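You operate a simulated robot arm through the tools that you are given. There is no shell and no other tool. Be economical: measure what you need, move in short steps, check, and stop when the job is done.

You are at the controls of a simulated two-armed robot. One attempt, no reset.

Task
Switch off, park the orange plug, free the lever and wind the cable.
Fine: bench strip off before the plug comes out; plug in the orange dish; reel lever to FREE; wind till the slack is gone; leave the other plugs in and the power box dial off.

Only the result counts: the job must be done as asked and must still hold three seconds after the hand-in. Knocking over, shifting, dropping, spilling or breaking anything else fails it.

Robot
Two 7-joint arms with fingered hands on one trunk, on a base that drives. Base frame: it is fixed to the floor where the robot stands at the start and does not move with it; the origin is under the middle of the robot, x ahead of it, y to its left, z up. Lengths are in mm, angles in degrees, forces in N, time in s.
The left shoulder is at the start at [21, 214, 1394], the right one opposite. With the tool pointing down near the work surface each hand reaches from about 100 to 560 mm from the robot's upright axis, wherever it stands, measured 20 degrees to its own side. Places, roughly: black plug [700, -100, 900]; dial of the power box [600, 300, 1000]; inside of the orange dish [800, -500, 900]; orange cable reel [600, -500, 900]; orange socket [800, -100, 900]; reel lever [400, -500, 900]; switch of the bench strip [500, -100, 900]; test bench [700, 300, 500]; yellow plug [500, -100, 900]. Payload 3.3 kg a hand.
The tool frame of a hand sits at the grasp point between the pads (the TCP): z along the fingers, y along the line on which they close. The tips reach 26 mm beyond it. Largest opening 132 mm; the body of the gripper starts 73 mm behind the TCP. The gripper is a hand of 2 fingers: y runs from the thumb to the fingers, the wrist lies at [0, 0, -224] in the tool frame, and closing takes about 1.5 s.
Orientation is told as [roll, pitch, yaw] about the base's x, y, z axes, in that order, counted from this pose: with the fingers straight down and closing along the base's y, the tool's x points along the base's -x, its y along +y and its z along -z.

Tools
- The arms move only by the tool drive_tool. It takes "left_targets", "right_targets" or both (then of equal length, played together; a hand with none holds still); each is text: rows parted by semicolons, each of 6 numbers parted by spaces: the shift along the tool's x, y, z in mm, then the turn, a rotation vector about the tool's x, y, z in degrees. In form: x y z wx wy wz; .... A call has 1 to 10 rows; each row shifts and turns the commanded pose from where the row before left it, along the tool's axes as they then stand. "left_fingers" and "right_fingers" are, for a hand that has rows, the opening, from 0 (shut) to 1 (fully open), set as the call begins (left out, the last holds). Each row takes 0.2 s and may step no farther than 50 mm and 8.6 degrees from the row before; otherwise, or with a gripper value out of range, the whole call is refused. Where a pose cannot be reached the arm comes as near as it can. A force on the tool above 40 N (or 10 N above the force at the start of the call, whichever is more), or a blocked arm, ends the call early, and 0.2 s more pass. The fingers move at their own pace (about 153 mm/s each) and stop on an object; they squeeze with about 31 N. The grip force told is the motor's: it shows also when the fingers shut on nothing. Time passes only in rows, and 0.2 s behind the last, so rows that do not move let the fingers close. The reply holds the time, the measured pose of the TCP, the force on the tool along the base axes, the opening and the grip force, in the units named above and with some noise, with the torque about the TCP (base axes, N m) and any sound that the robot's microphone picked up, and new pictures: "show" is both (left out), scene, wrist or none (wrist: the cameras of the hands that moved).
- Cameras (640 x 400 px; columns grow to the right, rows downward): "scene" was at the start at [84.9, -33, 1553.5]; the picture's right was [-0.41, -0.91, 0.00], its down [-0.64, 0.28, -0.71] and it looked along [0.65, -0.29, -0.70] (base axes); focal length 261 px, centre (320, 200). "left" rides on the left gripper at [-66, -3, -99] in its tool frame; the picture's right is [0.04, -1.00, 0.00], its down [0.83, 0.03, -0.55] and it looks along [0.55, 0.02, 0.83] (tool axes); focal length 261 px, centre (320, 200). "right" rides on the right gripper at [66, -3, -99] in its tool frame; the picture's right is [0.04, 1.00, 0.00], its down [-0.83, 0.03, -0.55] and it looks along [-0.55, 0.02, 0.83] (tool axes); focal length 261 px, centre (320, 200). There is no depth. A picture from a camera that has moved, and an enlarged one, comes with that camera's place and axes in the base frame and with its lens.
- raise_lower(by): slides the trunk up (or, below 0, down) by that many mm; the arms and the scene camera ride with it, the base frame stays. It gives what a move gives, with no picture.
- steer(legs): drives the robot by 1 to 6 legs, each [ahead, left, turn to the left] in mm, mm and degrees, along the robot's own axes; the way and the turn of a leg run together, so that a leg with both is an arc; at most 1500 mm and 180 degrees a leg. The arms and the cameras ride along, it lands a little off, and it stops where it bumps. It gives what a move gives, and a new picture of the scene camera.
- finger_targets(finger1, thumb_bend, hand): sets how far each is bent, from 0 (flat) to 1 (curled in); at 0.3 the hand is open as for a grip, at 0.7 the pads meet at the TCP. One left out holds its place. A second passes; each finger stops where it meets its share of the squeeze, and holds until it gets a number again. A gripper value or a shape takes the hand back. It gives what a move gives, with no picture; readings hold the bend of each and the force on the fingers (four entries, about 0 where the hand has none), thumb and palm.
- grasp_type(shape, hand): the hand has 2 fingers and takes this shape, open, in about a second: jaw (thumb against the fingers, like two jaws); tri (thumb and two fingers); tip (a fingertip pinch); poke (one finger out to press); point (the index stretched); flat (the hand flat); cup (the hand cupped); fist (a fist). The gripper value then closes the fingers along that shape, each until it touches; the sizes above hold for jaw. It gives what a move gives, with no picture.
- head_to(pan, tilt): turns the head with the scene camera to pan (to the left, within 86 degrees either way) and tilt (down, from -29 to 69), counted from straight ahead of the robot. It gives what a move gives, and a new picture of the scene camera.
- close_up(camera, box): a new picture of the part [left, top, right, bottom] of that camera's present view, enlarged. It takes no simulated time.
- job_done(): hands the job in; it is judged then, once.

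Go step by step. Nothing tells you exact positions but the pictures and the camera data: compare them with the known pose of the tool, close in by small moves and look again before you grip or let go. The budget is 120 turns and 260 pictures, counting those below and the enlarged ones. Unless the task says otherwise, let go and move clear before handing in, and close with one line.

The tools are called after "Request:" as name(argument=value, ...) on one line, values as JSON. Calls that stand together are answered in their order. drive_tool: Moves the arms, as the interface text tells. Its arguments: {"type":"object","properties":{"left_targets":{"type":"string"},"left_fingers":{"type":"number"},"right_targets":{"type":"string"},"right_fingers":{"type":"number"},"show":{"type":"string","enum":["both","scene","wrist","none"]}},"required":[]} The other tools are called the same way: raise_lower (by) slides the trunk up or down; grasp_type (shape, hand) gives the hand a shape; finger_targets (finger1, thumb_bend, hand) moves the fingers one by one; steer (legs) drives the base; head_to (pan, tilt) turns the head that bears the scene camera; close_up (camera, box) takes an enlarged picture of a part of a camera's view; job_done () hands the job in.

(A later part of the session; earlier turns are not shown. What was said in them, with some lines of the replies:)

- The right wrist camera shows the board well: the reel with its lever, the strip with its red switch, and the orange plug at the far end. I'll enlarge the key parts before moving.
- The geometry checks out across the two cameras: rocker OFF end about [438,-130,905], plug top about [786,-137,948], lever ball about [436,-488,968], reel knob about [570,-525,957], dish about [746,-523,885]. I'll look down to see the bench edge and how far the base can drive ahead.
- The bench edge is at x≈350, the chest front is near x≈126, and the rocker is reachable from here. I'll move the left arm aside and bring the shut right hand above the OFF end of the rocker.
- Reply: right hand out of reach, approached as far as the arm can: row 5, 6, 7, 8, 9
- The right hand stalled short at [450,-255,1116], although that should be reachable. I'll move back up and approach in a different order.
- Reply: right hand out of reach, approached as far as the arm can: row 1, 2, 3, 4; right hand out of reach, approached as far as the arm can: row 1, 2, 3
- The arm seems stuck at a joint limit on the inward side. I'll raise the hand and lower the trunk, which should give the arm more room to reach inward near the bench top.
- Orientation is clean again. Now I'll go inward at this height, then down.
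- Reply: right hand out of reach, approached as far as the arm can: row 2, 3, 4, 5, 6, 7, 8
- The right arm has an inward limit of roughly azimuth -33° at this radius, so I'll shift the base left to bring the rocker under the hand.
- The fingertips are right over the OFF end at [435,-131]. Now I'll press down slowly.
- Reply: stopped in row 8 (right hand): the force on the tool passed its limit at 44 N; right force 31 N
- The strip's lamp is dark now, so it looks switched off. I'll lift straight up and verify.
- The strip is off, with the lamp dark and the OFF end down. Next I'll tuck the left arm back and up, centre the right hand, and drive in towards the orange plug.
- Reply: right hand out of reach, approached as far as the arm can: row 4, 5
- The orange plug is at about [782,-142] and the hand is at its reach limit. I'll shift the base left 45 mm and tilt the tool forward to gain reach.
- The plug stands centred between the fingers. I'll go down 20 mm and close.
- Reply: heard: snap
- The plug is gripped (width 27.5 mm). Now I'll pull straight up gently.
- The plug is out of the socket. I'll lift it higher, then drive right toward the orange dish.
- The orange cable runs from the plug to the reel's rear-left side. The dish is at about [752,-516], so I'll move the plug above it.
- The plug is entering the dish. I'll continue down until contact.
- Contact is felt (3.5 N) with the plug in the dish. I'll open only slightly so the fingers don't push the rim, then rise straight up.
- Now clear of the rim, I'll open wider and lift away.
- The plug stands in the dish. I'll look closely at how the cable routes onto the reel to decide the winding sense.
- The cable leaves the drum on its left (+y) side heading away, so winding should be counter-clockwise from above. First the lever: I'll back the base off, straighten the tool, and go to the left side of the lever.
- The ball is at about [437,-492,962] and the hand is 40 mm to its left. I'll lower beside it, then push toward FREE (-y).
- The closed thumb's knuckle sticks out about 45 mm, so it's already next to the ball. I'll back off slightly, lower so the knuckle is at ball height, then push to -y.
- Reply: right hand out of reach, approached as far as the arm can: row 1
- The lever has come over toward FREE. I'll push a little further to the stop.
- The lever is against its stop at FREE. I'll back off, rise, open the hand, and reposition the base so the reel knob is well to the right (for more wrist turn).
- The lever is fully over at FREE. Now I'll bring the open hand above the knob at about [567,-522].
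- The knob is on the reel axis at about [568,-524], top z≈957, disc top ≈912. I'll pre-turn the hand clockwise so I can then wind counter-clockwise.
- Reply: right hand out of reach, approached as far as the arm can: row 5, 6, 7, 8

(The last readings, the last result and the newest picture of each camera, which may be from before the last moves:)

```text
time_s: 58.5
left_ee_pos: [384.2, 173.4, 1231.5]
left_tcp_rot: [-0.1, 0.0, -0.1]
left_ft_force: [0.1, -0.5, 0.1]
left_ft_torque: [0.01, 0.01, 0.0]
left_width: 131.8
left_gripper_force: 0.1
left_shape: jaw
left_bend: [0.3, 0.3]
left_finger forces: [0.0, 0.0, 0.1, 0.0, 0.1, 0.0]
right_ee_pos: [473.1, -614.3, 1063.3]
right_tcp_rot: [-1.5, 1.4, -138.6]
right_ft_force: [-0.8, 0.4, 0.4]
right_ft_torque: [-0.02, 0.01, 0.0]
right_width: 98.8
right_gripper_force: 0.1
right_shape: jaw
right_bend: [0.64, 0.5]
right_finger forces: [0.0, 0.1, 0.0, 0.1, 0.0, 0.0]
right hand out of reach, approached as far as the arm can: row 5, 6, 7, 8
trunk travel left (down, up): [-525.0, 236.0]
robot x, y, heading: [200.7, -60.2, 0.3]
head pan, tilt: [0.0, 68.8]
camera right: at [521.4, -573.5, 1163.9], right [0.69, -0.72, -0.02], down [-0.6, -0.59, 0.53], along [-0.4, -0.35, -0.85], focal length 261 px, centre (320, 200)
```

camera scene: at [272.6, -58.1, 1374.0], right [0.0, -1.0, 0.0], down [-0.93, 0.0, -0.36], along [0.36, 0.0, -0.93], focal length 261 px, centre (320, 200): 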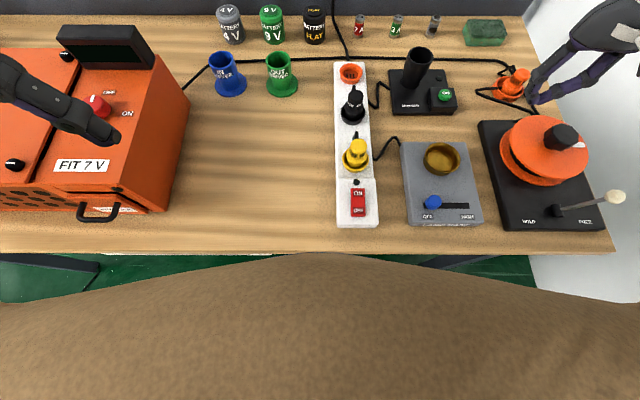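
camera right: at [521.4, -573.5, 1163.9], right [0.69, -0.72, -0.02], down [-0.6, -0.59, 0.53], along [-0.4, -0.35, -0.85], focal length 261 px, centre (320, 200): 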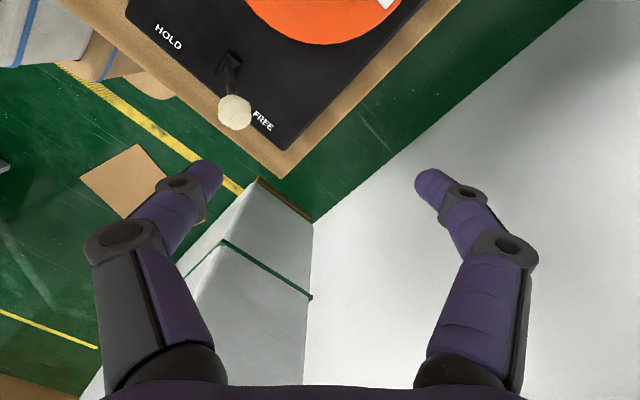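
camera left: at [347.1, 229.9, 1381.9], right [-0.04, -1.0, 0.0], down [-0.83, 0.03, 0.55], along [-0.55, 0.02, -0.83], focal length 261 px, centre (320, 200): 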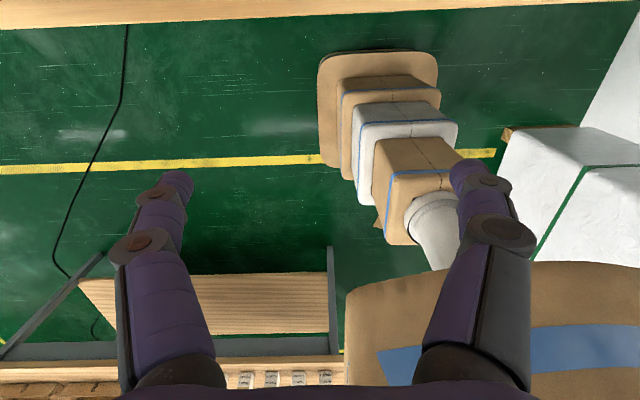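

About -105° is the limit, so I have roughly a 100° stroke. I'll return to about -100° and re-centre.

Request:
drive_tool(right_targets="0 0 0 0 0 -8.5;0 0 0 0 0 -8.5;0 0 0 0 0 -8.5;0 0 0 0 0 -8.5;0 0 0 0 0 -3;0 0 0 0 0 0", show="wrist")

```text
time_s: 59.9
left_ee_pos: [383.1, 172.3, 1230.7]
left_tcp_rot: [0.0, 0.0, 0.0]
left_ft_force: [0.1, 0.1, -0.3]
left_ft_torque: [-0.03, 0.0, -0.03]
left_width: 131.9
left_gripper_force: 0.0
left_shape: jaw
left_bend: [0.3, 0.3]
left_finger forces: [0.0, 0.0, 0.0, 0.1, 0.0, 0.0]
right_ee_pos: [471.5, -615.3, 1063.3]
right_tcp_rot: [-0.5, 1.8, -101.7]
right_ft_force: [0.0, -1.0, -0.6]
right_ft_torque: [0.02, 0.0, 0.01]
right_width: 98.3
right_gripper_force: 0.1
right_shape: jaw
right_bend: [0.64, 0.5]
right_finger forces: [0.1, 0.1, 0.0, 0.0, 0.1, 0.1]
trunk travel left (down, up): [-525.0, 236.0]
robot x, y, heading: [201.3, -55.5, 0.0]
head pan, tilt: [0.0, 68.8]
camera right: at [484.3, -554.8, 1164.0], right [0.99, -0.16, -0.01], down [-0.13, -0.84, 0.53], along [-0.09, -0.52, -0.85], focal length 261 px, centre (320, 200)
```

right: 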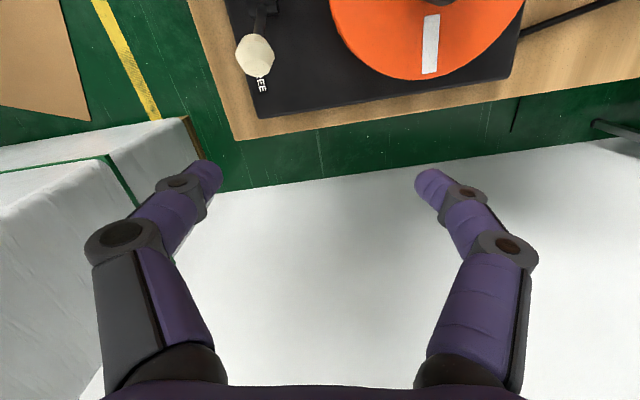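

Request:
drive_tool(right_targets="27 19 0 0 0 0;27 19 0 0 0 0;27 19 0 0 0 0;28 19 5 0 0 0;0 0 0 0 0 0", show="wrist")

```text
time_s: 61.1
left_ee_pos: [383.2, 172.3, 1232.3]
left_tcp_rot: [0.0, 0.0, 0.0]
left_ft_force: [-1.9, 0.7, 0.4]
left_ft_torque: [0.0, -0.01, 0.01]
left_width: 131.8
left_gripper_force: 0.1
left_shape: jaw
left_bend: [0.3, 0.3]
left_finger forces: [0.0, 0.1, 0.0, 0.0, 0.0, 0.0]
right_ee_pos: [568.7, -527.2, 1062.0]
right_tcp_rot: [-0.4, 1.9, -101.9]
right_ft_force: [-0.2, -0.1, 0.9]
right_ft_torque: [0.03, 0.03, 0.02]
right_width: 99.0
right_gripper_force: 0.0
right_shape: jaw
right_bend: [0.64, 0.5]
right_finger forces: [0.0, 0.0, 0.0, 0.0, 0.0, 0.0]
trunk travel left (down, up): [-525.0, 236.0]
robot x, y, heading: [201.5, -56.2, 0.1]
head pan, tilt: [0.0, 68.8]
camera right: at [579.9, -466.3, 1163.9], right [0.99, -0.16, -0.01], down [-0.14, -0.84, 0.53], along [-0.09, -0.52, -0.85], focal length 261 px, centre (320, 200)
```

right: 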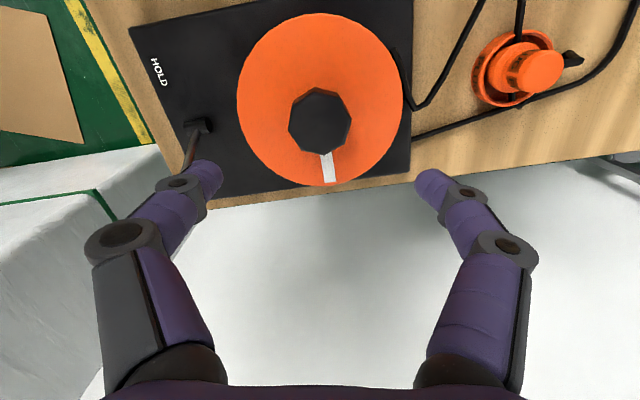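

Request:
drive_tool(right_targets="4 0 30 0 0 0;0 0 30 0 0 0;0 0 25 0 0 0;0 0 0 0 0 0", show="both")

```text
time_s: 62.1
left_ee_pos: [384.2, 171.9, 1231.6]
left_tcp_rot: [0.0, 0.0, 0.0]
left_ft_force: [-0.3, 0.0, 0.1]
left_ft_torque: [0.01, 0.01, 0.05]
left_width: 131.8
left_gripper_force: 0.1
left_shape: jaw
left_bend: [0.3, 0.3]
left_finger forces: [0.0, 0.1, 0.0, 0.0, 0.0, 0.1]
right_ee_pos: [569.4, -518.1, 974.6]
right_tcp_rot: [-0.4, 1.9, -101.6]
right_ft_force: [0.2, -0.1, 0.2]
right_ft_torque: [0.01, -0.01, 0.0]
right_width: 98.9
right_gripper_force: 0.1
right_shape: jaw
right_bend: [0.64, 0.5]
right_finger forces: [0.1, 0.0, 0.0, 0.0, 0.0, 0.1]
trunk travel left (down, up): [-525.0, 236.0]
robot x, y, heading: [200.7, -57.4, -0.1]
head pan, tilt: [0.0, 68.8]
camera scene: at [270.8, -58.8, 1374.1], right [0.0, -1.0, 0.0], down [-0.93, 0.0, -0.36], along [0.36, 0.0, -0.93], focal length 261 px, centre (320, 200)
camera right: at [580.2, -457.7, 1077.2], right [0.99, -0.16, -0.01], down [-0.13, -0.84, 0.53], along [-0.09, -0.52, -0.85], focal length 261 px, centre (320, 200)
```

scene: 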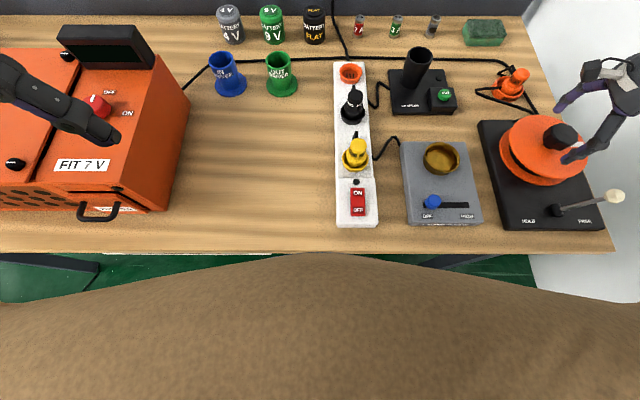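
right: 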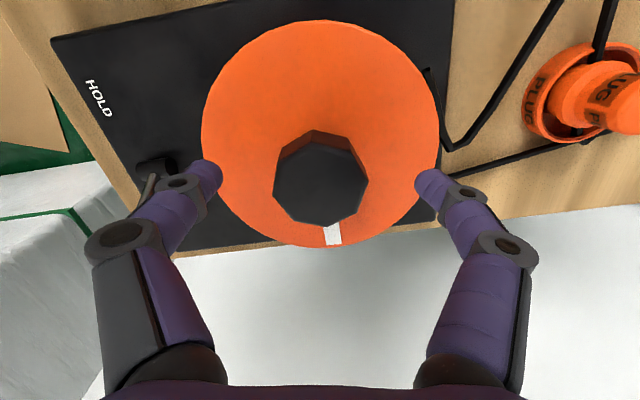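

Request:
drive_tool(right_targets="-2 0 13 0 0 0;0 0 13 0 0 0;0 0 0 0 0 0", show="none")

Request:
drive_tool(right_targets="0 0 0 0 0 0;0 0 0 0 0 0;0 0 0 0 0 0;0 0 0 0 0 0;0 0 0 0 0 0", right_fingers=0.2, show="wrist")

```text
time_s: 62.9
left_ee_pos: [383.9, 172.8, 1232.4]
left_tcp_rot: [0.0, 0.0, -0.1]
left_ft_force: [-0.1, 0.7, 0.4]
left_ft_torque: [0.02, 0.04, 0.0]
left_width: 131.9
left_gripper_force: 0.0
left_shape: jaw
left_bend: [0.3, 0.3]
left_finger forces: [0.0, 0.0, 0.0, 0.0, 0.1, 0.0]
right_ee_pos: [567.3, -520.3, 949.3]
right_tcp_rot: [-0.3, 1.9, -101.5]
right_ft_force: [-0.4, -0.6, 0.5]
right_ft_torque: [0.0, -0.03, -0.04]
right_width: 98.8
right_gripper_force: 0.1
right_shape: jaw
right_bend: [0.64, 0.5]
right_finger forces: [0.1, 0.0, 0.1, 0.0, 0.0, 0.0]
right hand out of reach, approached as far as the arm can: row 2
trunk travel left (down, up): [-525.0, 236.0]
robot x, y, heading: [201.0, -58.3, -0.2]
head pan, tilt: [0.0, 68.8]
```

```text
time_s: 64.1
left_ee_pos: [383.9, 171.6, 1230.6]
left_tcp_rot: [0.1, 0.1, 0.0]
left_ft_force: [-0.1, 0.3, -0.2]
left_ft_torque: [0.03, 0.02, 0.0]
left_width: 132.0
left_gripper_force: 0.1
left_shape: jaw
left_bend: [0.3, 0.3]
left_finger forces: [0.0, 0.0, 0.1, 0.0, 0.0, 0.2]
right_ee_pos: [566.7, -520.6, 948.4]
right_tcp_rot: [-0.5, 2.0, -101.6]
right_ft_force: [-2.4, 3.3, -17.6]
right_ft_torque: [0.05, 0.15, 0.02]
right_width: 37.1
right_gripper_force: 31.4
right_shape: jaw
right_bend: [0.73, 0.71]
right_finger forces: [33.7, 0.1, 0.0, 0.0, 31.3, 0.0]
trunk travel left (down, up): [-525.0, 236.0]
robot x, y, heading: [202.2, -58.1, 0.2]
head pan, tilt: [0.0, 68.8]
camera right: at [577.6, -460.7, 1050.5], right [0.99, -0.16, -0.01], down [-0.13, -0.84, 0.52], along [-0.09, -0.52, -0.85], focal length 261 px, centre (320, 200)
```

right: 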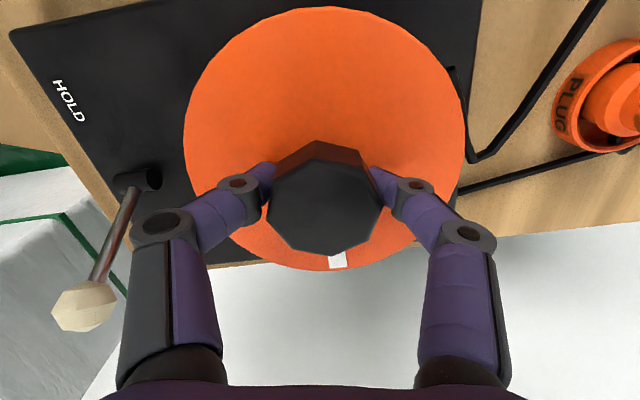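

The knob is gripped. I'll turn counter-clockwise about 45° and look at the cable.

Request:
drive_tool(right_targets="0 0 0 0 0 -8;0 0 0 0 0 -8;0 0 0 0 0 -8;0 0 0 0 0 -8;0 0 0 0 0 -8;0 0 0 0 0 0", right_fingers=0, show="both")

Request:
close_up(camera="scene", box=[460, 50, 640, 150])

```text
time_s: 65.5
left_ee_pos: [384.1, 172.3, 1231.8]
left_tcp_rot: [0.3, 0.1, 0.0]
left_ft_force: [0.2, -0.2, 0.3]
left_ft_torque: [0.0, 0.01, -0.03]
left_width: 131.7
left_gripper_force: 0.0
left_shape: jaw
left_bend: [0.3, 0.3]
left_finger forces: [0.1, 0.0, 0.0, 0.1, 0.1, 0.1]
right_ee_pos: [565.7, -521.7, 949.6]
right_tcp_rot: [0.6, 1.9, -61.7]
right_ft_force: [-9.6, 6.2, -33.6]
right_ft_torque: [-0.21, 0.59, -1.32]
right_width: 35.0
right_gripper_force: 30.9
right_shape: jaw
right_bend: [0.73, 0.71]
right_finger forces: [38.7, 0.0, 0.0, 0.0, 44.9, 0.1]
trunk travel left (down, up): [-525.0, 236.0]
robot x, y, heading: [200.6, -58.4, 0.3]
head pan, tilt: [0.0, 68.8]
camera scene: at [271.8, -60.6, 1373.9], right [0.0, -1.0, 0.0], down [-0.93, 0.0, -0.36], along [0.36, 0.0, -0.93], focal length 261 px, centre (320, 200)
camera right: at [534.2, -469.4, 1050.8], right [0.86, 0.51, 0.01], down [0.43, -0.74, 0.53], along [0.28, -0.45, -0.85], focal length 261 px, centre (320, 200)
```

scene: 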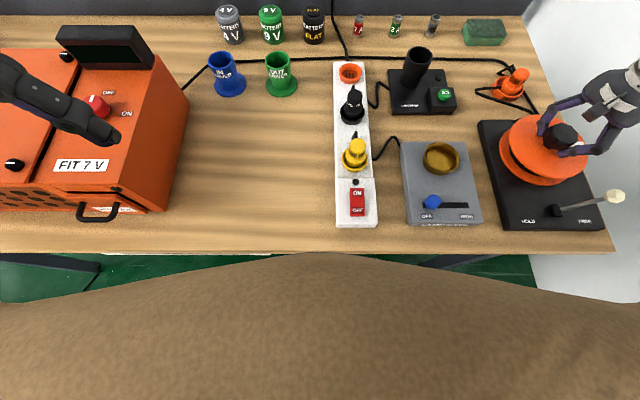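
right: 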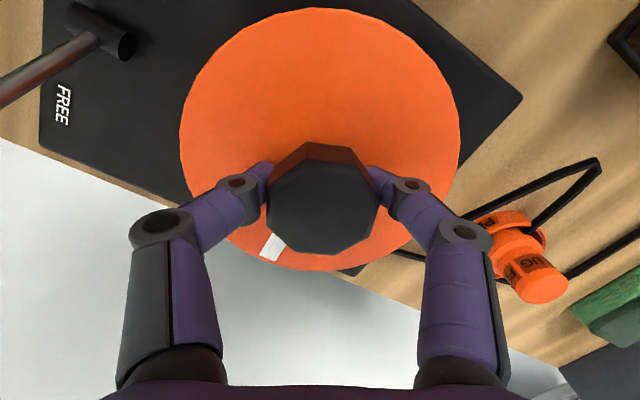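

```text
3.56 times, centred on (550, 100) of scene
camera zoom: at [271.8, -60.6, 1373.9], right [0.0, -1.0, 0.0], down [-0.93, 0.0, -0.36], along [0.36, 0.0, -0.93], focal length 930 px, centre (-498, 556)
```

zoom: 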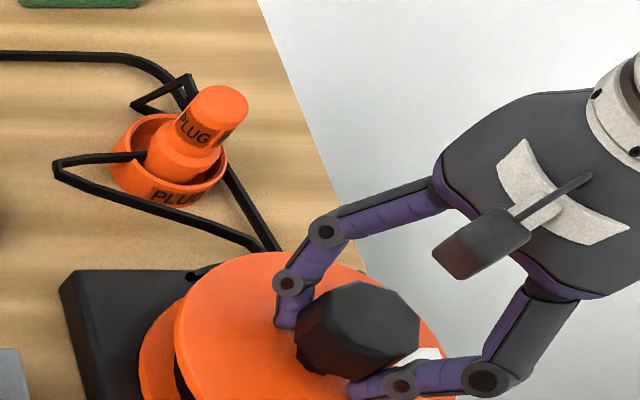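

The disc's white mark barely moved while the tool felt 1.3 N·m of resistance, so that sense seems blocked. I'll try clockwise gently.

Request:
drive_tool(right_targets="0 0 0 0 0 8;0 0 0 0 0 8;0 0 0 0 0 8;0 0 0 0 0 8;0 0 0 0 0 0", show="wrist")

Request:
close_up(camera="scene", box=[460, 50, 640, 150])

```text
time_s: 66.7
left_ee_pos: [384.7, 171.3, 1231.7]
left_tcp_rot: [0.1, 0.2, 0.0]
left_ft_force: [0.0, 0.5, 0.0]
left_ft_torque: [-0.01, 0.02, 0.0]
left_width: 132.0
left_gripper_force: 0.0
left_shape: jaw
left_bend: [0.3, 0.3]
left_finger forces: [0.0, 0.1, 0.0, 0.0, 0.0, 0.0]
right_ee_pos: [567.8, -520.1, 948.6]
right_tcp_rot: [-0.3, 2.0, -93.8]
right_ft_force: [-7.3, 7.6, -34.1]
right_ft_torque: [0.08, 0.1, 0.02]
right_width: 34.0
right_gripper_force: 31.1
right_shape: jaw
right_bend: [0.73, 0.71]
right_finger forces: [38.5, 0.1, 0.0, 0.0, 37.3, 0.1]
trunk travel left (down, up): [-525.0, 236.0]
robot x, y, heading: [201.5, -57.1, -0.2]
head pan, tilt: [0.0, 68.8]
camera right: at [570.6, -459.9, 1051.1], right [1.0, -0.03, 0.0], down [-0.02, -0.85, 0.52], along [-0.02, -0.52, -0.85], focal length 261 px, centre (320, 200)
```

right: 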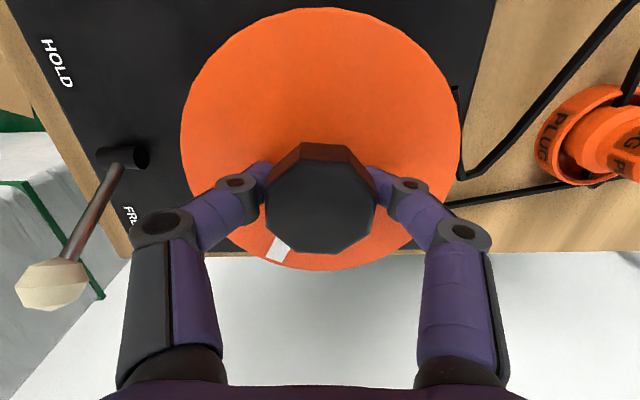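

```text
3.56 times, centred on (550, 100) of scene
camera zoom: at [272.4, -60.5, 1373.9], right [0.0, -1.0, 0.0], down [-0.93, 0.0, -0.36], along [0.36, 0.0, -0.93], focal length 930 px, centre (-498, 556)
```

zoom: 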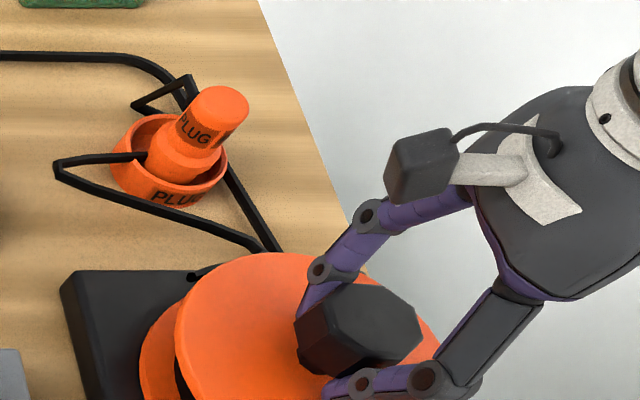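

Clockwise turned the disc freely (about 29°, no resistance), so clockwise winds it. I'll open, turn the hand back CCW, and regrip.

Request:
drive_tool(right_targets="0 0 0 0 0 0;0 0 0 0 0 0;0 0 0 0 0 -8.5;0 0 0 0 0 -8.5;0 0 0 0 0 -8.5;0 0 0 0 0 -8.5;0 0 0 0 0 -8.5;0 0 0 0 0 -8.5;0 0 0 0 0 -8.5;0 0 0 0 0 -8.5", right_fingers=0.75, show="wrist")

```text
time_s: 68.9
left_ee_pos: [384.0, 172.3, 1231.9]
left_tcp_rot: [0.0, 0.1, 0.1]
left_ft_force: [-0.3, -0.2, 1.0]
left_ft_torque: [-0.03, -0.01, -0.01]
left_width: 131.7
left_gripper_force: 0.1
left_shape: jaw
left_bend: [0.3, 0.3]
left_finger forces: [0.0, 0.0, 0.1, 0.0, 0.1, 0.0]
right_ee_pos: [567.5, -519.3, 951.0]
right_tcp_rot: [1.7, 0.9, -25.5]
right_ft_force: [-0.8, 0.3, 0.0]
right_ft_torque: [-0.02, 0.01, -0.01]
right_width: 98.5
right_gripper_force: 0.1
right_shape: jaw
right_bend: [0.64, 0.5]
right_finger forces: [0.1, 0.0, 0.0, 0.0, 0.1, 0.1]
trunk travel left (down, up): [-525.0, 236.0]
robot x, y, heading: [200.6, -61.8, 0.2]
head pan, tilt: [0.0, 68.8]
camera right: at [507.7, -498.2, 1051.2], right [0.39, 0.92, 0.03], down [0.77, -0.35, 0.54], along [0.51, -0.19, -0.84], focal length 261 px, centre (320, 200)
```

right: 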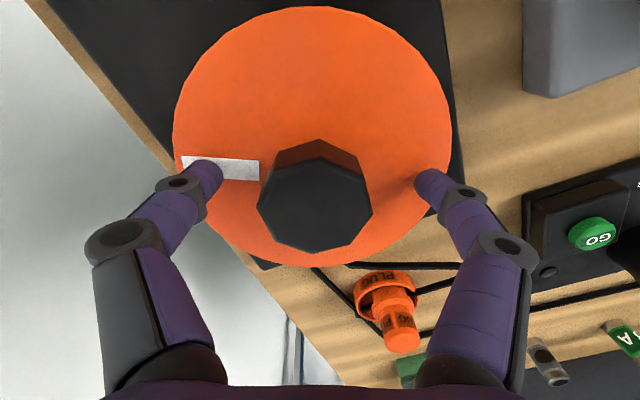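

Request:
drive_tool(right_targets="0 0 0 0 0 -8.5;0 0 0 0 0 -8.5;0 0 0 0 0 0", show="none")

Request:
drive_tool(right_targets="0 0 0 0 0 0;0 0 0 0 0 0;0 0 0 0 0 0;0 0 0 0 0 8.4;0 0 0 0 0 8.4;0 0 0 0 0 8.4;0 0 0 0 0 8.4;0 0 0 0 0 8.4;0 0 0 0 0 8.4;0 0 0 0 0 8.4", right_fingers=0, show="wrist")

Request:
close_up(camera="scene", box=[460, 50, 640, 150])

```text
time_s: 69.7
left_ee_pos: [383.3, 173.0, 1232.1]
left_tcp_rot: [0.0, 0.1, 0.1]
left_ft_force: [0.1, 0.6, -0.1]
left_ft_torque: [-0.01, 0.01, -0.01]
left_width: 132.0
left_gripper_force: 0.1
left_shape: jaw
left_bend: [0.3, 0.3]
left_finger forces: [0.0, 0.0, 0.0, 0.0, 0.0, 0.0]
right_ee_pos: [567.4, -519.3, 950.8]
right_tcp_rot: [1.8, 0.5, -8.7]
right_ft_force: [0.1, 0.0, 0.1]
right_ft_torque: [0.0, -0.01, 0.03]
right_width: 98.8
right_gripper_force: 0.1
right_shape: jaw
right_bend: [0.64, 0.5]
right_finger forces: [0.1, 0.0, 0.1, 0.0, 0.0, 0.1]
trunk travel left (down, up): [-525.0, 236.0]
robot x, y, heading: [203.7, -57.4, 0.1]
head pan, tilt: [0.0, 68.8]
```

```text
time_s: 71.9
left_ee_pos: [384.8, 171.8, 1231.5]
left_tcp_rot: [0.1, 0.1, -0.1]
left_ft_force: [0.3, 0.7, -0.8]
left_ft_torque: [-0.02, -0.03, 0.04]
left_width: 132.1
left_gripper_force: 0.0
left_shape: jaw
left_bend: [0.3, 0.3]
left_finger forces: [0.1, 0.1, 0.0, 0.1, 0.2, 0.1]
right_ee_pos: [568.0, -521.9, 950.2]
right_tcp_rot: [0.6, 1.8, -67.7]
right_ft_force: [1.7, 4.2, -25.5]
right_ft_torque: [0.1, -0.18, 0.0]
right_width: 39.0
right_gripper_force: 31.5
right_shape: jaw
right_bend: [0.73, 0.71]
right_finger forces: [29.9, 0.1, 0.1, 0.1, 32.0, 0.0]
trunk travel left (down, up): [-525.0, 236.0]
robot x, y, heading: [198.7, -59.4, -0.2]
head pan, tilt: [0.0, 68.8]
camera right: at [541.9, -465.9, 1051.3], right [0.91, 0.42, 0.01], down [0.35, -0.78, 0.53], along [0.23, -0.47, -0.85], focal length 261 px, centre (320, 200)
```

right: 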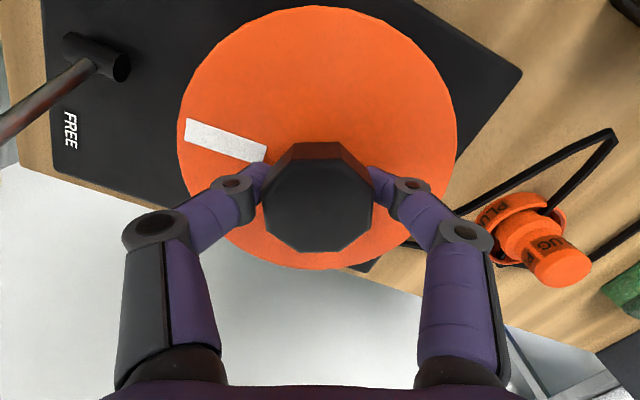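

```text
3.56 times, centred on (550, 100) of scene
camera zoom: at [272.9, -60.3, 1373.9], right [0.0, -1.0, 0.0], down [-0.93, 0.0, -0.36], along [0.36, 0.0, -0.93], focal length 930 px, centre (-498, 556)
```

zoom: 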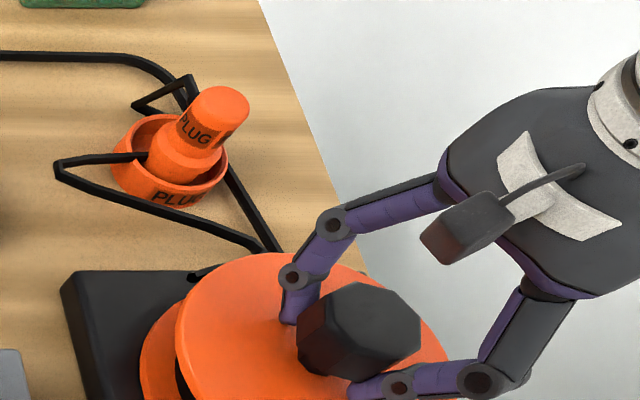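

The disc is turning clockwise with the hand. I'll continue the stroke and check the cable.

Request:
drive_tool(right_targets="0 0 0 0 0 8.4;0 0 0 0 0 8.4;0 0 0 0 0 8.4;0 0 0 0 0 8.4;0 0 0 0 0 0", show="wrist")

Request:
drive_tool(right_targets="0 0 0 0 0 0;0 0 0 0 0 0;0 0 0 0 0 -8.5;0 0 0 0 0 -8.5;0 0 0 0 0 -8.5;0 0 0 0 0 -8.5;0 0 0 0 0 -8.5;0 0 0 0 0 -8.5;0 0 0 0 0 -8.5;0 0 0 0 0 -8.5", right_fingers=0.75, show="wrist")

Request:
close_up(camera="scene", box=[460, 50, 640, 150])

```text
time_s: 73.1
left_ee_pos: [386.7, 170.3, 1230.6]
left_tcp_rot: [0.1, 0.2, 0.1]
left_ft_force: [0.5, 0.6, -0.3]
left_ft_torque: [0.01, -0.04, -0.03]
left_width: 131.9
left_gripper_force: 0.2
left_shape: jaw
left_bend: [0.3, 0.3]
left_finger forces: [0.1, 0.0, 0.1, 0.0, 0.1, 0.1]
right_ee_pos: [569.4, -522.1, 949.3]
right_tcp_rot: [-0.6, 2.0, -101.2]
right_ft_force: [4.9, 3.7, -23.0]
right_ft_torque: [0.0, -0.28, 0.02]
right_width: 38.1
right_gripper_force: 31.2
right_shape: jaw
right_bend: [0.73, 0.71]
right_finger forces: [27.3, 0.0, 0.0, 0.0, 31.5, 0.0]
trunk travel left (down, up): [-525.0, 236.0]
robot x, y, heading: [197.0, -61.3, 0.1]
head pan, tilt: [0.0, 68.8]
camera right: at [579.7, -461.0, 1051.1], right [0.99, -0.15, -0.01], down [-0.13, -0.84, 0.52], along [-0.09, -0.52, -0.85], focal length 261 px, centre (320, 200)
```

right: 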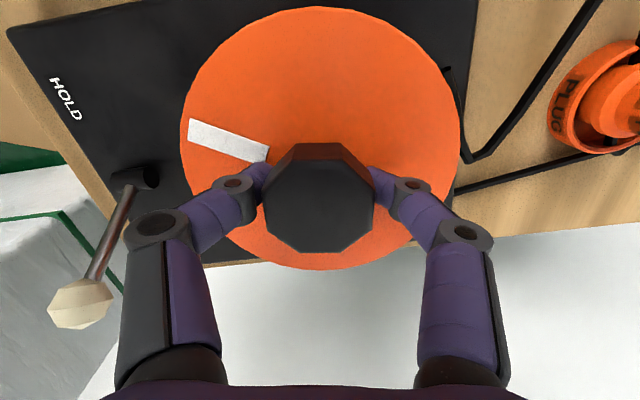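

```text
time_s: 75.3
left_ee_pos: [384.7, 173.4, 1231.6]
left_tcp_rot: [0.1, 0.1, -0.1]
left_ft_force: [-0.7, 0.1, -0.3]
left_ft_torque: [-0.01, 0.0, -0.03]
left_width: 131.8
left_gripper_force: 0.0
left_shape: jaw
left_bend: [0.3, 0.3]
left_finger forces: [0.0, 0.0, 0.1, 0.1, 0.1, 0.0]
right_ee_pos: [565.7, -519.8, 951.7]
right_tcp_rot: [1.4, 1.2, -33.0]
right_ft_force: [0.6, 0.2, 0.2]
right_ft_torque: [0.04, -0.02, 0.02]
right_width: 98.9
right_gripper_force: 0.1
right_shape: jaw
right_bend: [0.64, 0.5]
right_finger forces: [0.0, 0.0, 0.0, 0.0, 0.1, 0.0]
trunk travel left (down, up): [-525.0, 236.0]
robot x, y, heading: [202.3, -59.7, -0.0]
head pan, tilt: [0.0, 68.8]
camera right: at [511.1, -491.3, 1051.8], right [0.51, 0.86, 0.03], down [0.72, -0.44, 0.54], along [0.47, -0.25, -0.84], focal length 261 px, centre (320, 200)
```

right: 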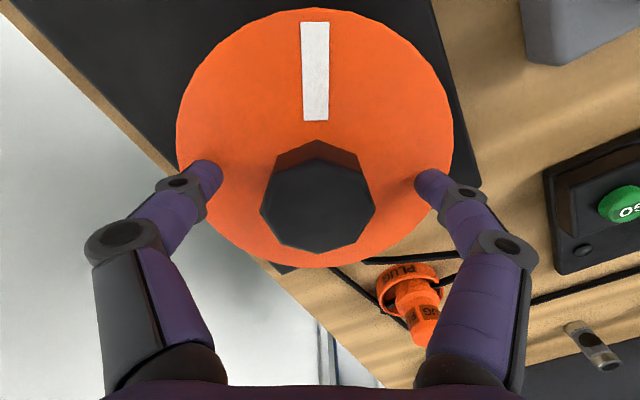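

```text
3.56 times, centred on (550, 100) of scene
camera zoom: at [271.2, -58.9, 1374.1], right [0.0, -1.0, 0.0], down [-0.93, 0.0, -0.36], along [0.36, 0.0, -0.93], focal length 930 px, centre (-498, 556)
```

zoom: 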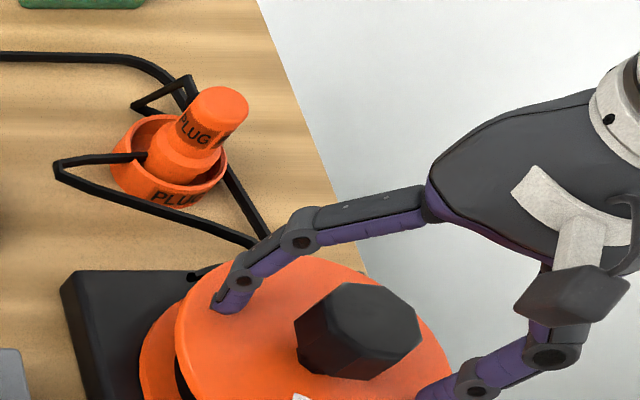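

Request:
drive_tool(right_targets="0 0 0 0 0 0;0 0 0 0 0 0;0 0 0 0 0 8.4;0 0 0 0 0 8.4;0 0 0 0 0 8.4;0 0 0 0 0 8.4;0 0 0 0 0 8.4;0 0 0 0 0 8.4;0 0 0 0 0 8.4;0 0 0 0 0 8.4", right_fingers=0, show="none")

Request:
drive_tool(right_targets="0 0 0 0 0 0;0 0 0 0 0 0;0 0 0 0 0 -8.5;0 0 0 0 0 -8.5;0 0 0 0 0 -8.5;0 0 0 0 0 -8.5;0 0 0 0 0 -8.5;0 0 0 0 0 -8.5;0 0 0 0 0 -8.5;0 0 0 0 0 -8.5", right_fingers=0.75, show="wrist")

Request:
close_up(camera="scene", box=[460, 50, 640, 150])

```text
time_s: 77.5
left_ee_pos: [385.1, 171.5, 1231.8]
left_tcp_rot: [0.1, 0.1, 0.2]
left_ft_force: [0.0, 0.0, -0.5]
left_ft_torque: [0.0, 0.03, -0.01]
left_width: 131.8
left_gripper_force: 0.1
left_shape: jaw
left_bend: [0.3, 0.3]
left_finger forces: [0.0, 0.1, 0.0, 0.0, 0.0, 0.0]
right_ee_pos: [568.0, -520.1, 950.7]
right_tcp_rot: [-0.5, 1.9, -100.5]
right_ft_force: [3.2, 7.2, -18.8]
right_ft_torque: [0.02, -0.19, 0.01]
right_width: 38.7
right_gripper_force: 30.8
right_shape: jaw
right_bend: [0.74, 0.71]
right_finger forces: [26.2, 0.0, 0.0, 0.1, 31.9, 0.1]
trunk travel left (down, up): [-525.0, 236.0]
robot x, y, heading: [199.6, -59.3, 0.1]
head pan, tilt: [0.0, 68.8]
```

```text
time_s: 79.7
left_ee_pos: [385.3, 172.8, 1231.7]
left_tcp_rot: [-0.1, 0.2, 0.1]
left_ft_force: [0.2, 0.6, -0.5]
left_ft_torque: [-0.01, 0.0, 0.02]
left_width: 131.9
left_gripper_force: 0.0
left_shape: jaw
left_bend: [0.3, 0.3]
left_finger forces: [0.0, 0.1, 0.0, 0.0, 0.0, 0.0]
right_ee_pos: [568.0, -520.4, 951.3]
right_tcp_rot: [1.5, 0.9, -32.3]
right_ft_force: [0.0, 0.3, 1.0]
right_ft_torque: [-0.01, 0.02, 0.01]
right_width: 98.5
right_gripper_force: 0.0
right_shape: jaw
right_bend: [0.64, 0.5]
right_finger forces: [0.1, 0.0, 0.0, 0.1, 0.1, 0.0]
trunk travel left (down, up): [-525.0, 236.0]
robot x, y, heading: [199.6, -60.1, -0.1]
head pan, tilt: [0.0, 68.8]
camera right: at [511.4, -492.2, 1051.6], right [0.5, 0.87, 0.03], down [0.72, -0.43, 0.54], along [0.48, -0.25, -0.84], focal length 261 px, centre (320, 200)
```

right: 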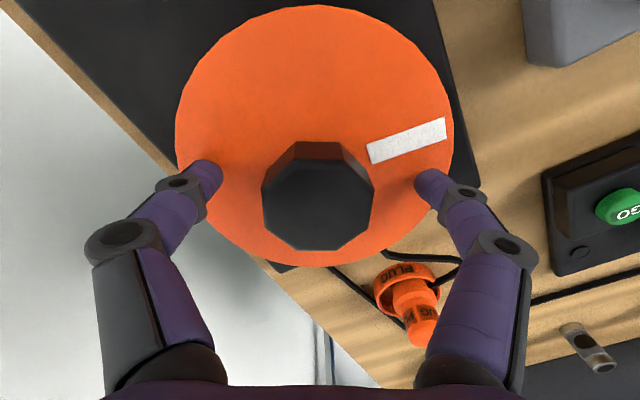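

```text
3.56 times, centred on (550, 100) of scene
camera zoom: at [271.2, -58.9, 1374.1], right [0.0, -1.0, 0.0], down [-0.93, 0.0, -0.36], along [0.36, 0.0, -0.93], focal length 930 px, centre (-498, 556)
```

zoom: 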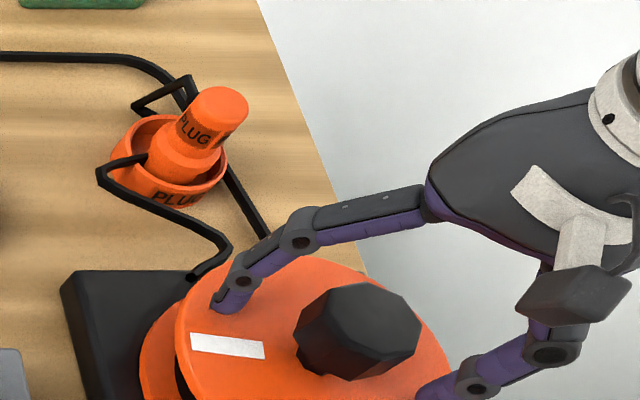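

The cable loop is shrinking, so clockwise is right. I'll continue with further strokes.

Request:
drive_tool(right_targets="0 0 0 0 0 0;0 0 0 0 0 0;0 0 0 0 0 8.4;0 0 0 0 0 8.4;0 0 0 0 0 8.4;0 0 0 0 0 8.4;0 0 0 0 0 8.4;0 0 0 0 0 8.4;0 0 0 0 0 8.4;0 0 0 0 0 8.4", right_fingers=0, show="none")

Request:
drive_tool(right_targets="0 0 0 0 0 0;0 0 0 0 0 0;0 0 0 0 0 -8.5;0 0 0 0 0 -8.5;0 0 0 0 0 -8.5;0 0 0 0 0 -8.5;0 0 0 0 0 -8.5;0 0 0 0 0 -8.5;0 0 0 0 0 -8.5;0 0 0 0 0 -8.5", right_fingers=0.75, show="wrist")

Request:
close_up(camera="scene", box=[460, 50, 640, 150])

```text
time_s: 81.9
left_ee_pos: [384.8, 171.6, 1232.9]
left_tcp_rot: [0.1, 0.1, 0.0]
left_ft_force: [-0.3, -1.1, -0.4]
left_ft_torque: [-0.04, -0.03, -0.02]
left_width: 131.9
left_gripper_force: 0.1
left_shape: jaw
left_bend: [0.3, 0.3]
left_finger forces: [0.0, 0.1, 0.1, 0.0, 0.1, 0.0]
right_ee_pos: [568.3, -521.8, 949.4]
right_tcp_rot: [-0.5, 2.0, -99.6]
right_ft_force: [1.8, 0.5, -21.1]
right_ft_torque: [-0.06, -0.15, 0.02]
right_width: 38.4
right_gripper_force: 30.7
right_shape: jaw
right_bend: [0.74, 0.71]
right_finger forces: [27.3, 0.1, 0.0, 0.1, 31.4, 0.1]
trunk travel left (down, up): [-525.0, 236.0]
robot x, y, heading: [202.1, -61.9, 0.0]
head pan, tilt: [0.0, 68.8]
```

```text
time_s: 84.1
left_ee_pos: [383.3, 172.4, 1232.2]
left_tcp_rot: [0.1, 0.1, 0.1]
left_ft_force: [0.1, 0.4, -0.4]
left_ft_torque: [-0.01, 0.02, 0.01]
left_width: 132.0
left_gripper_force: 0.0
left_shape: jaw
left_bend: [0.3, 0.3]
left_finger forces: [0.1, 0.0, 0.0, 0.0, 0.1, 0.0]
right_ee_pos: [567.0, -520.6, 951.4]
right_tcp_rot: [1.5, 1.0, -31.4]
right_ft_force: [-0.2, -0.7, -0.7]
right_ft_torque: [0.02, 0.05, 0.01]
right_width: 98.7
right_gripper_force: 0.1
right_shape: jaw
right_bend: [0.64, 0.5]
right_finger forces: [0.0, 0.0, 0.1, 0.1, 0.0, 0.0]
trunk travel left (down, up): [-525.0, 236.0]
robot x, y, heading: [201.8, -61.7, -0.2]
head pan, tilt: [0.0, 68.8]
camera right: at [510.5, -492.5, 1051.4], right [0.49, 0.87, 0.03], down [0.73, -0.42, 0.54], along [0.48, -0.24, -0.84], focal length 261 px, centre (320, 200)
```

right: 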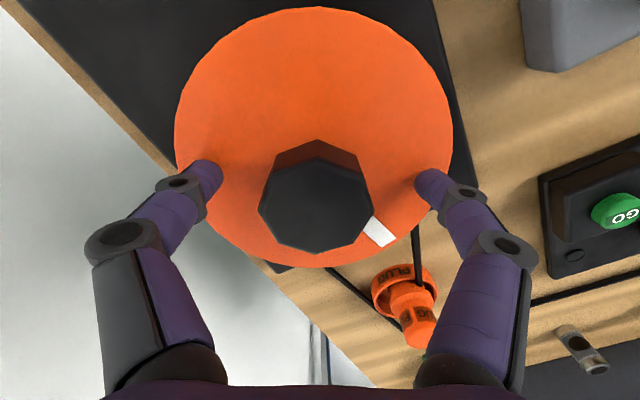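

```text
3.56 times, centred on (550, 100) of scene
camera zoom: at [271.2, -58.9, 1374.1], right [0.0, -1.0, 0.0], down [-0.93, 0.0, -0.36], along [0.36, 0.0, -0.93], focal length 930 px, centre (-498, 556)
```

zoom: 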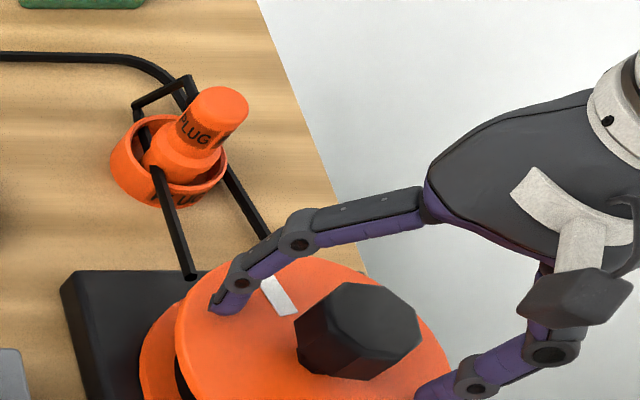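

The loop is nearly gone and the cable runs almost straight from plug to reel. I'll wind a bit more, watching for resistance.

Request:
drive_tool(right_targets="0 0 0 0 0 0;0 0 0 0 0 0;0 0 0 0 0 8.4;0 0 0 0 0 8.4;0 0 0 0 0 8.4;0 0 0 0 0 0", right_fingers=0, show="wrist")

Request:
close_up(camera="scene", box=[460, 50, 640, 150])

```text
time_s: 85.5
left_ee_pos: [384.7, 171.9, 1232.0]
left_tcp_rot: [0.0, 0.0, 0.0]
left_ft_force: [-0.6, 0.1, 0.0]
left_ft_torque: [-0.01, 0.04, 0.01]
left_width: 131.9
left_gripper_force: 0.0
left_shape: jaw
left_bend: [0.3, 0.3]
left_finger forces: [0.0, 0.1, 0.1, 0.0, 0.1, 0.1]
right_ee_pos: [567.0, -520.0, 949.7]
right_tcp_rot: [0.9, 1.9, -56.7]
right_ft_force: [-5.3, 8.2, -26.8]
right_ft_torque: [0.09, 0.11, 1.09]
right_width: 37.6
right_gripper_force: 31.1
right_shape: jaw
right_bend: [0.73, 0.72]
right_finger forces: [34.7, 0.0, 0.0, 0.0, 29.4, 0.0]
trunk travel left (down, up): [-525.0, 236.0]
robot x, y, heading: [201.7, -63.3, 0.1]
head pan, tilt: [0.0, 68.8]
camera right: at [529.4, -471.0, 1050.9], right [0.81, 0.58, 0.02], down [0.49, -0.7, 0.52], along [0.32, -0.42, -0.85], focal length 261 px, centre (320, 200)
```

right: 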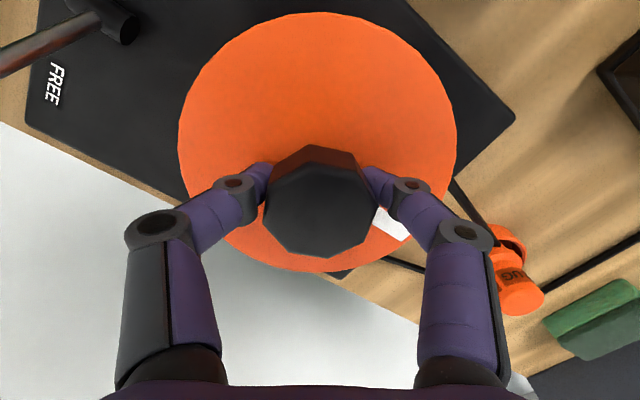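

```text
3.56 times, centred on (550, 100) of scene
camera zoom: at [271.9, -59.7, 1373.8], right [0.0, -1.0, 0.0], down [-0.93, 0.0, -0.36], along [0.36, 0.0, -0.93], focal length 930 px, centre (-498, 556)
```

zoom: 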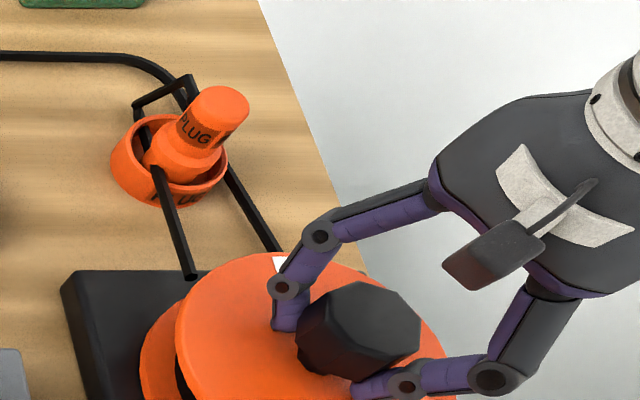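

Resistance of 1.1 N·m and an unmoving disc show the end of the wind, with the cable taut. I'll release and lift straight up.

Request:
drive_tool(right_targets="0 0 0 0 0 -1.5;0 0 0 0 0 0;0 0 0 0 0 0;0 0 -25 0 0 0;0 0 -40 0 0 0;0 0 -40 0 0 0;0 0 -40 0 0 0;0 0 0 0 0 0", right_fingers=0.75, show="both")

Request:
close_up(camera="scene", box=[440, 50, 640, 240])

```text
time_s: 87.3
left_ee_pos: [384.5, 173.4, 1232.0]
left_tcp_rot: [-0.1, 0.1, 0.0]
left_ft_force: [-0.6, 0.5, 0.2]
left_ft_torque: [0.03, 0.0, 0.04]
left_width: 131.9
left_gripper_force: 0.1
left_shape: jaw
left_bend: [0.3, 0.3]
left_finger forces: [0.1, 0.1, 0.0, 0.0, 0.0, 0.0]
right_ee_pos: [566.5, -525.0, 1097.3]
right_tcp_rot: [0.9, 1.6, -55.3]
right_ft_force: [0.1, 0.3, -0.1]
right_ft_torque: [-0.03, 0.0, 0.02]
right_width: 98.7
right_gripper_force: 0.1
right_shape: jaw
right_bend: [0.64, 0.5]
right_finger forces: [0.0, 0.0, 0.0, 0.0, 0.0, 0.1]
trunk travel left (down, up): [-525.0, 236.0]
robot x, y, heading: [204.8, -61.4, 0.2]
head pan, tilt: [0.0, 68.8]
camera scene: at [271.5, -59.2, 1374.0], right [0.0, -1.0, 0.0], down [-0.93, 0.0, -0.36], along [0.36, 0.0, -0.93], focal length 261 px, centre (320, 200)
camera right: at [527.7, -476.7, 1198.8], right [0.8, 0.6, 0.02], down [0.5, -0.68, 0.53], along [0.33, -0.41, -0.85], focal length 261 px, centre (320, 200)
```

scene: 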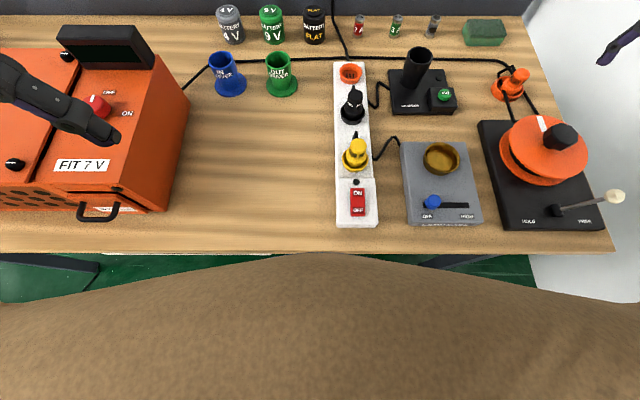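
right: 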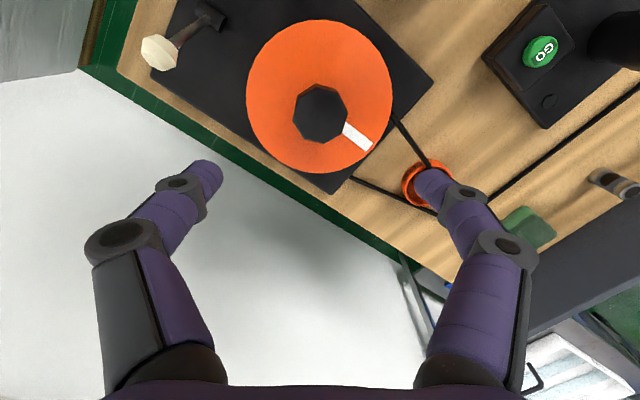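

```text
2.11 times, centred on (540, 145) of scene
camera zoom: at [271.5, -59.2, 1374.0], right [0.0, -1.0, 0.0], down [-0.93, 0.0, -0.36], along [0.36, 0.0, -0.93], focal length 550 px, centre (-143, 316)
```

zoom: 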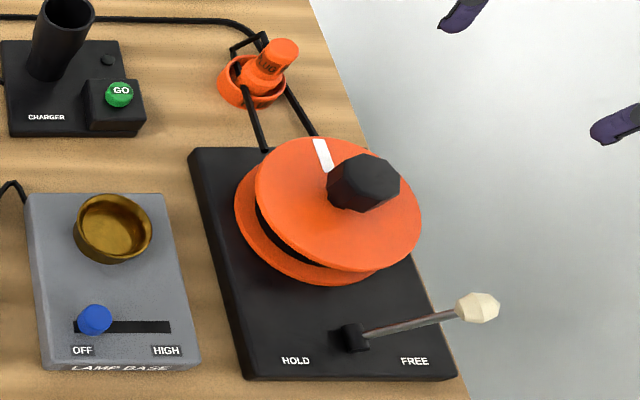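

The cable is taut, the lever is at FREE and the plug is in the dish. One last look at the dial and strip before handing in.

Request:
close_up(camera="scene", box=[60, 50, 220, 150])

Request:
close_up(camera="scene", box=[300, 50, 560, 230])

```text
4.00 times, centred on (140, 100) of scene
camera zoom: at [271.5, -59.2, 1374.0], right [0.0, -1.0, 0.0], down [-0.93, 0.0, -0.36], along [0.36, 0.0, -0.93], focal length 1046 px, centre (1040, 600)
```

zoom: 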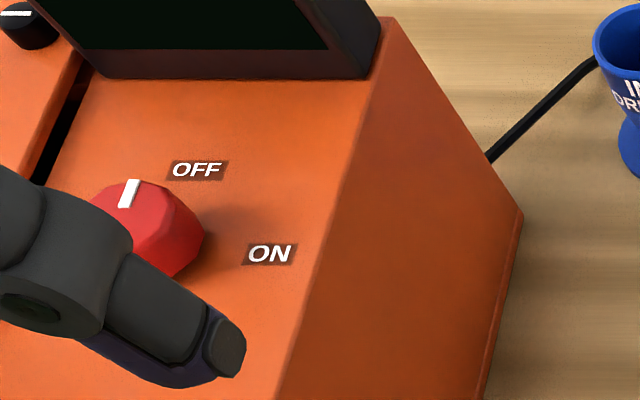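

```text
2.22 times, centred on (430, 140) of scene
camera zoom: at [271.5, -59.2, 1374.0], right [0.0, -1.0, 0.0], down [-0.93, 0.0, -0.36], along [0.36, 0.0, -0.93], focal length 581 px, centre (76, 333)
```

zoom: 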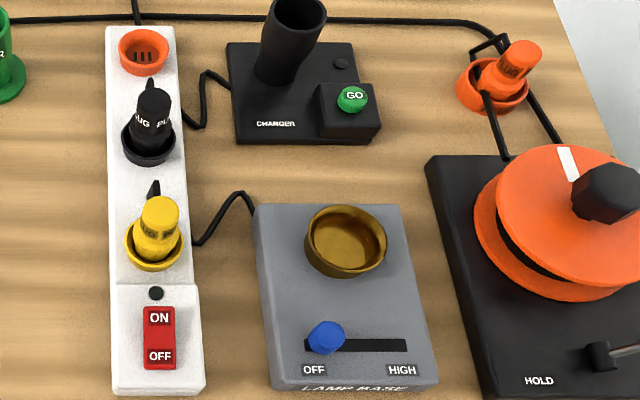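

The strip is off with its lamp dark, the orange plug is in its dish, and the lever is at FREE. The cable is wound taut, the yellow and black plugs are still in, and the dial is at OFF; handing in.

Request:
job_done()

```text
The job is handed in.
```

I switched the bench strip off before pulling the orange plug, stood the plug in the orange dish, moved the reel lever to FREE, and wound the cable until it went taut. The yellow and black plugs are still in, the power box dial is still at OFF, and I saw nothing else shifted.
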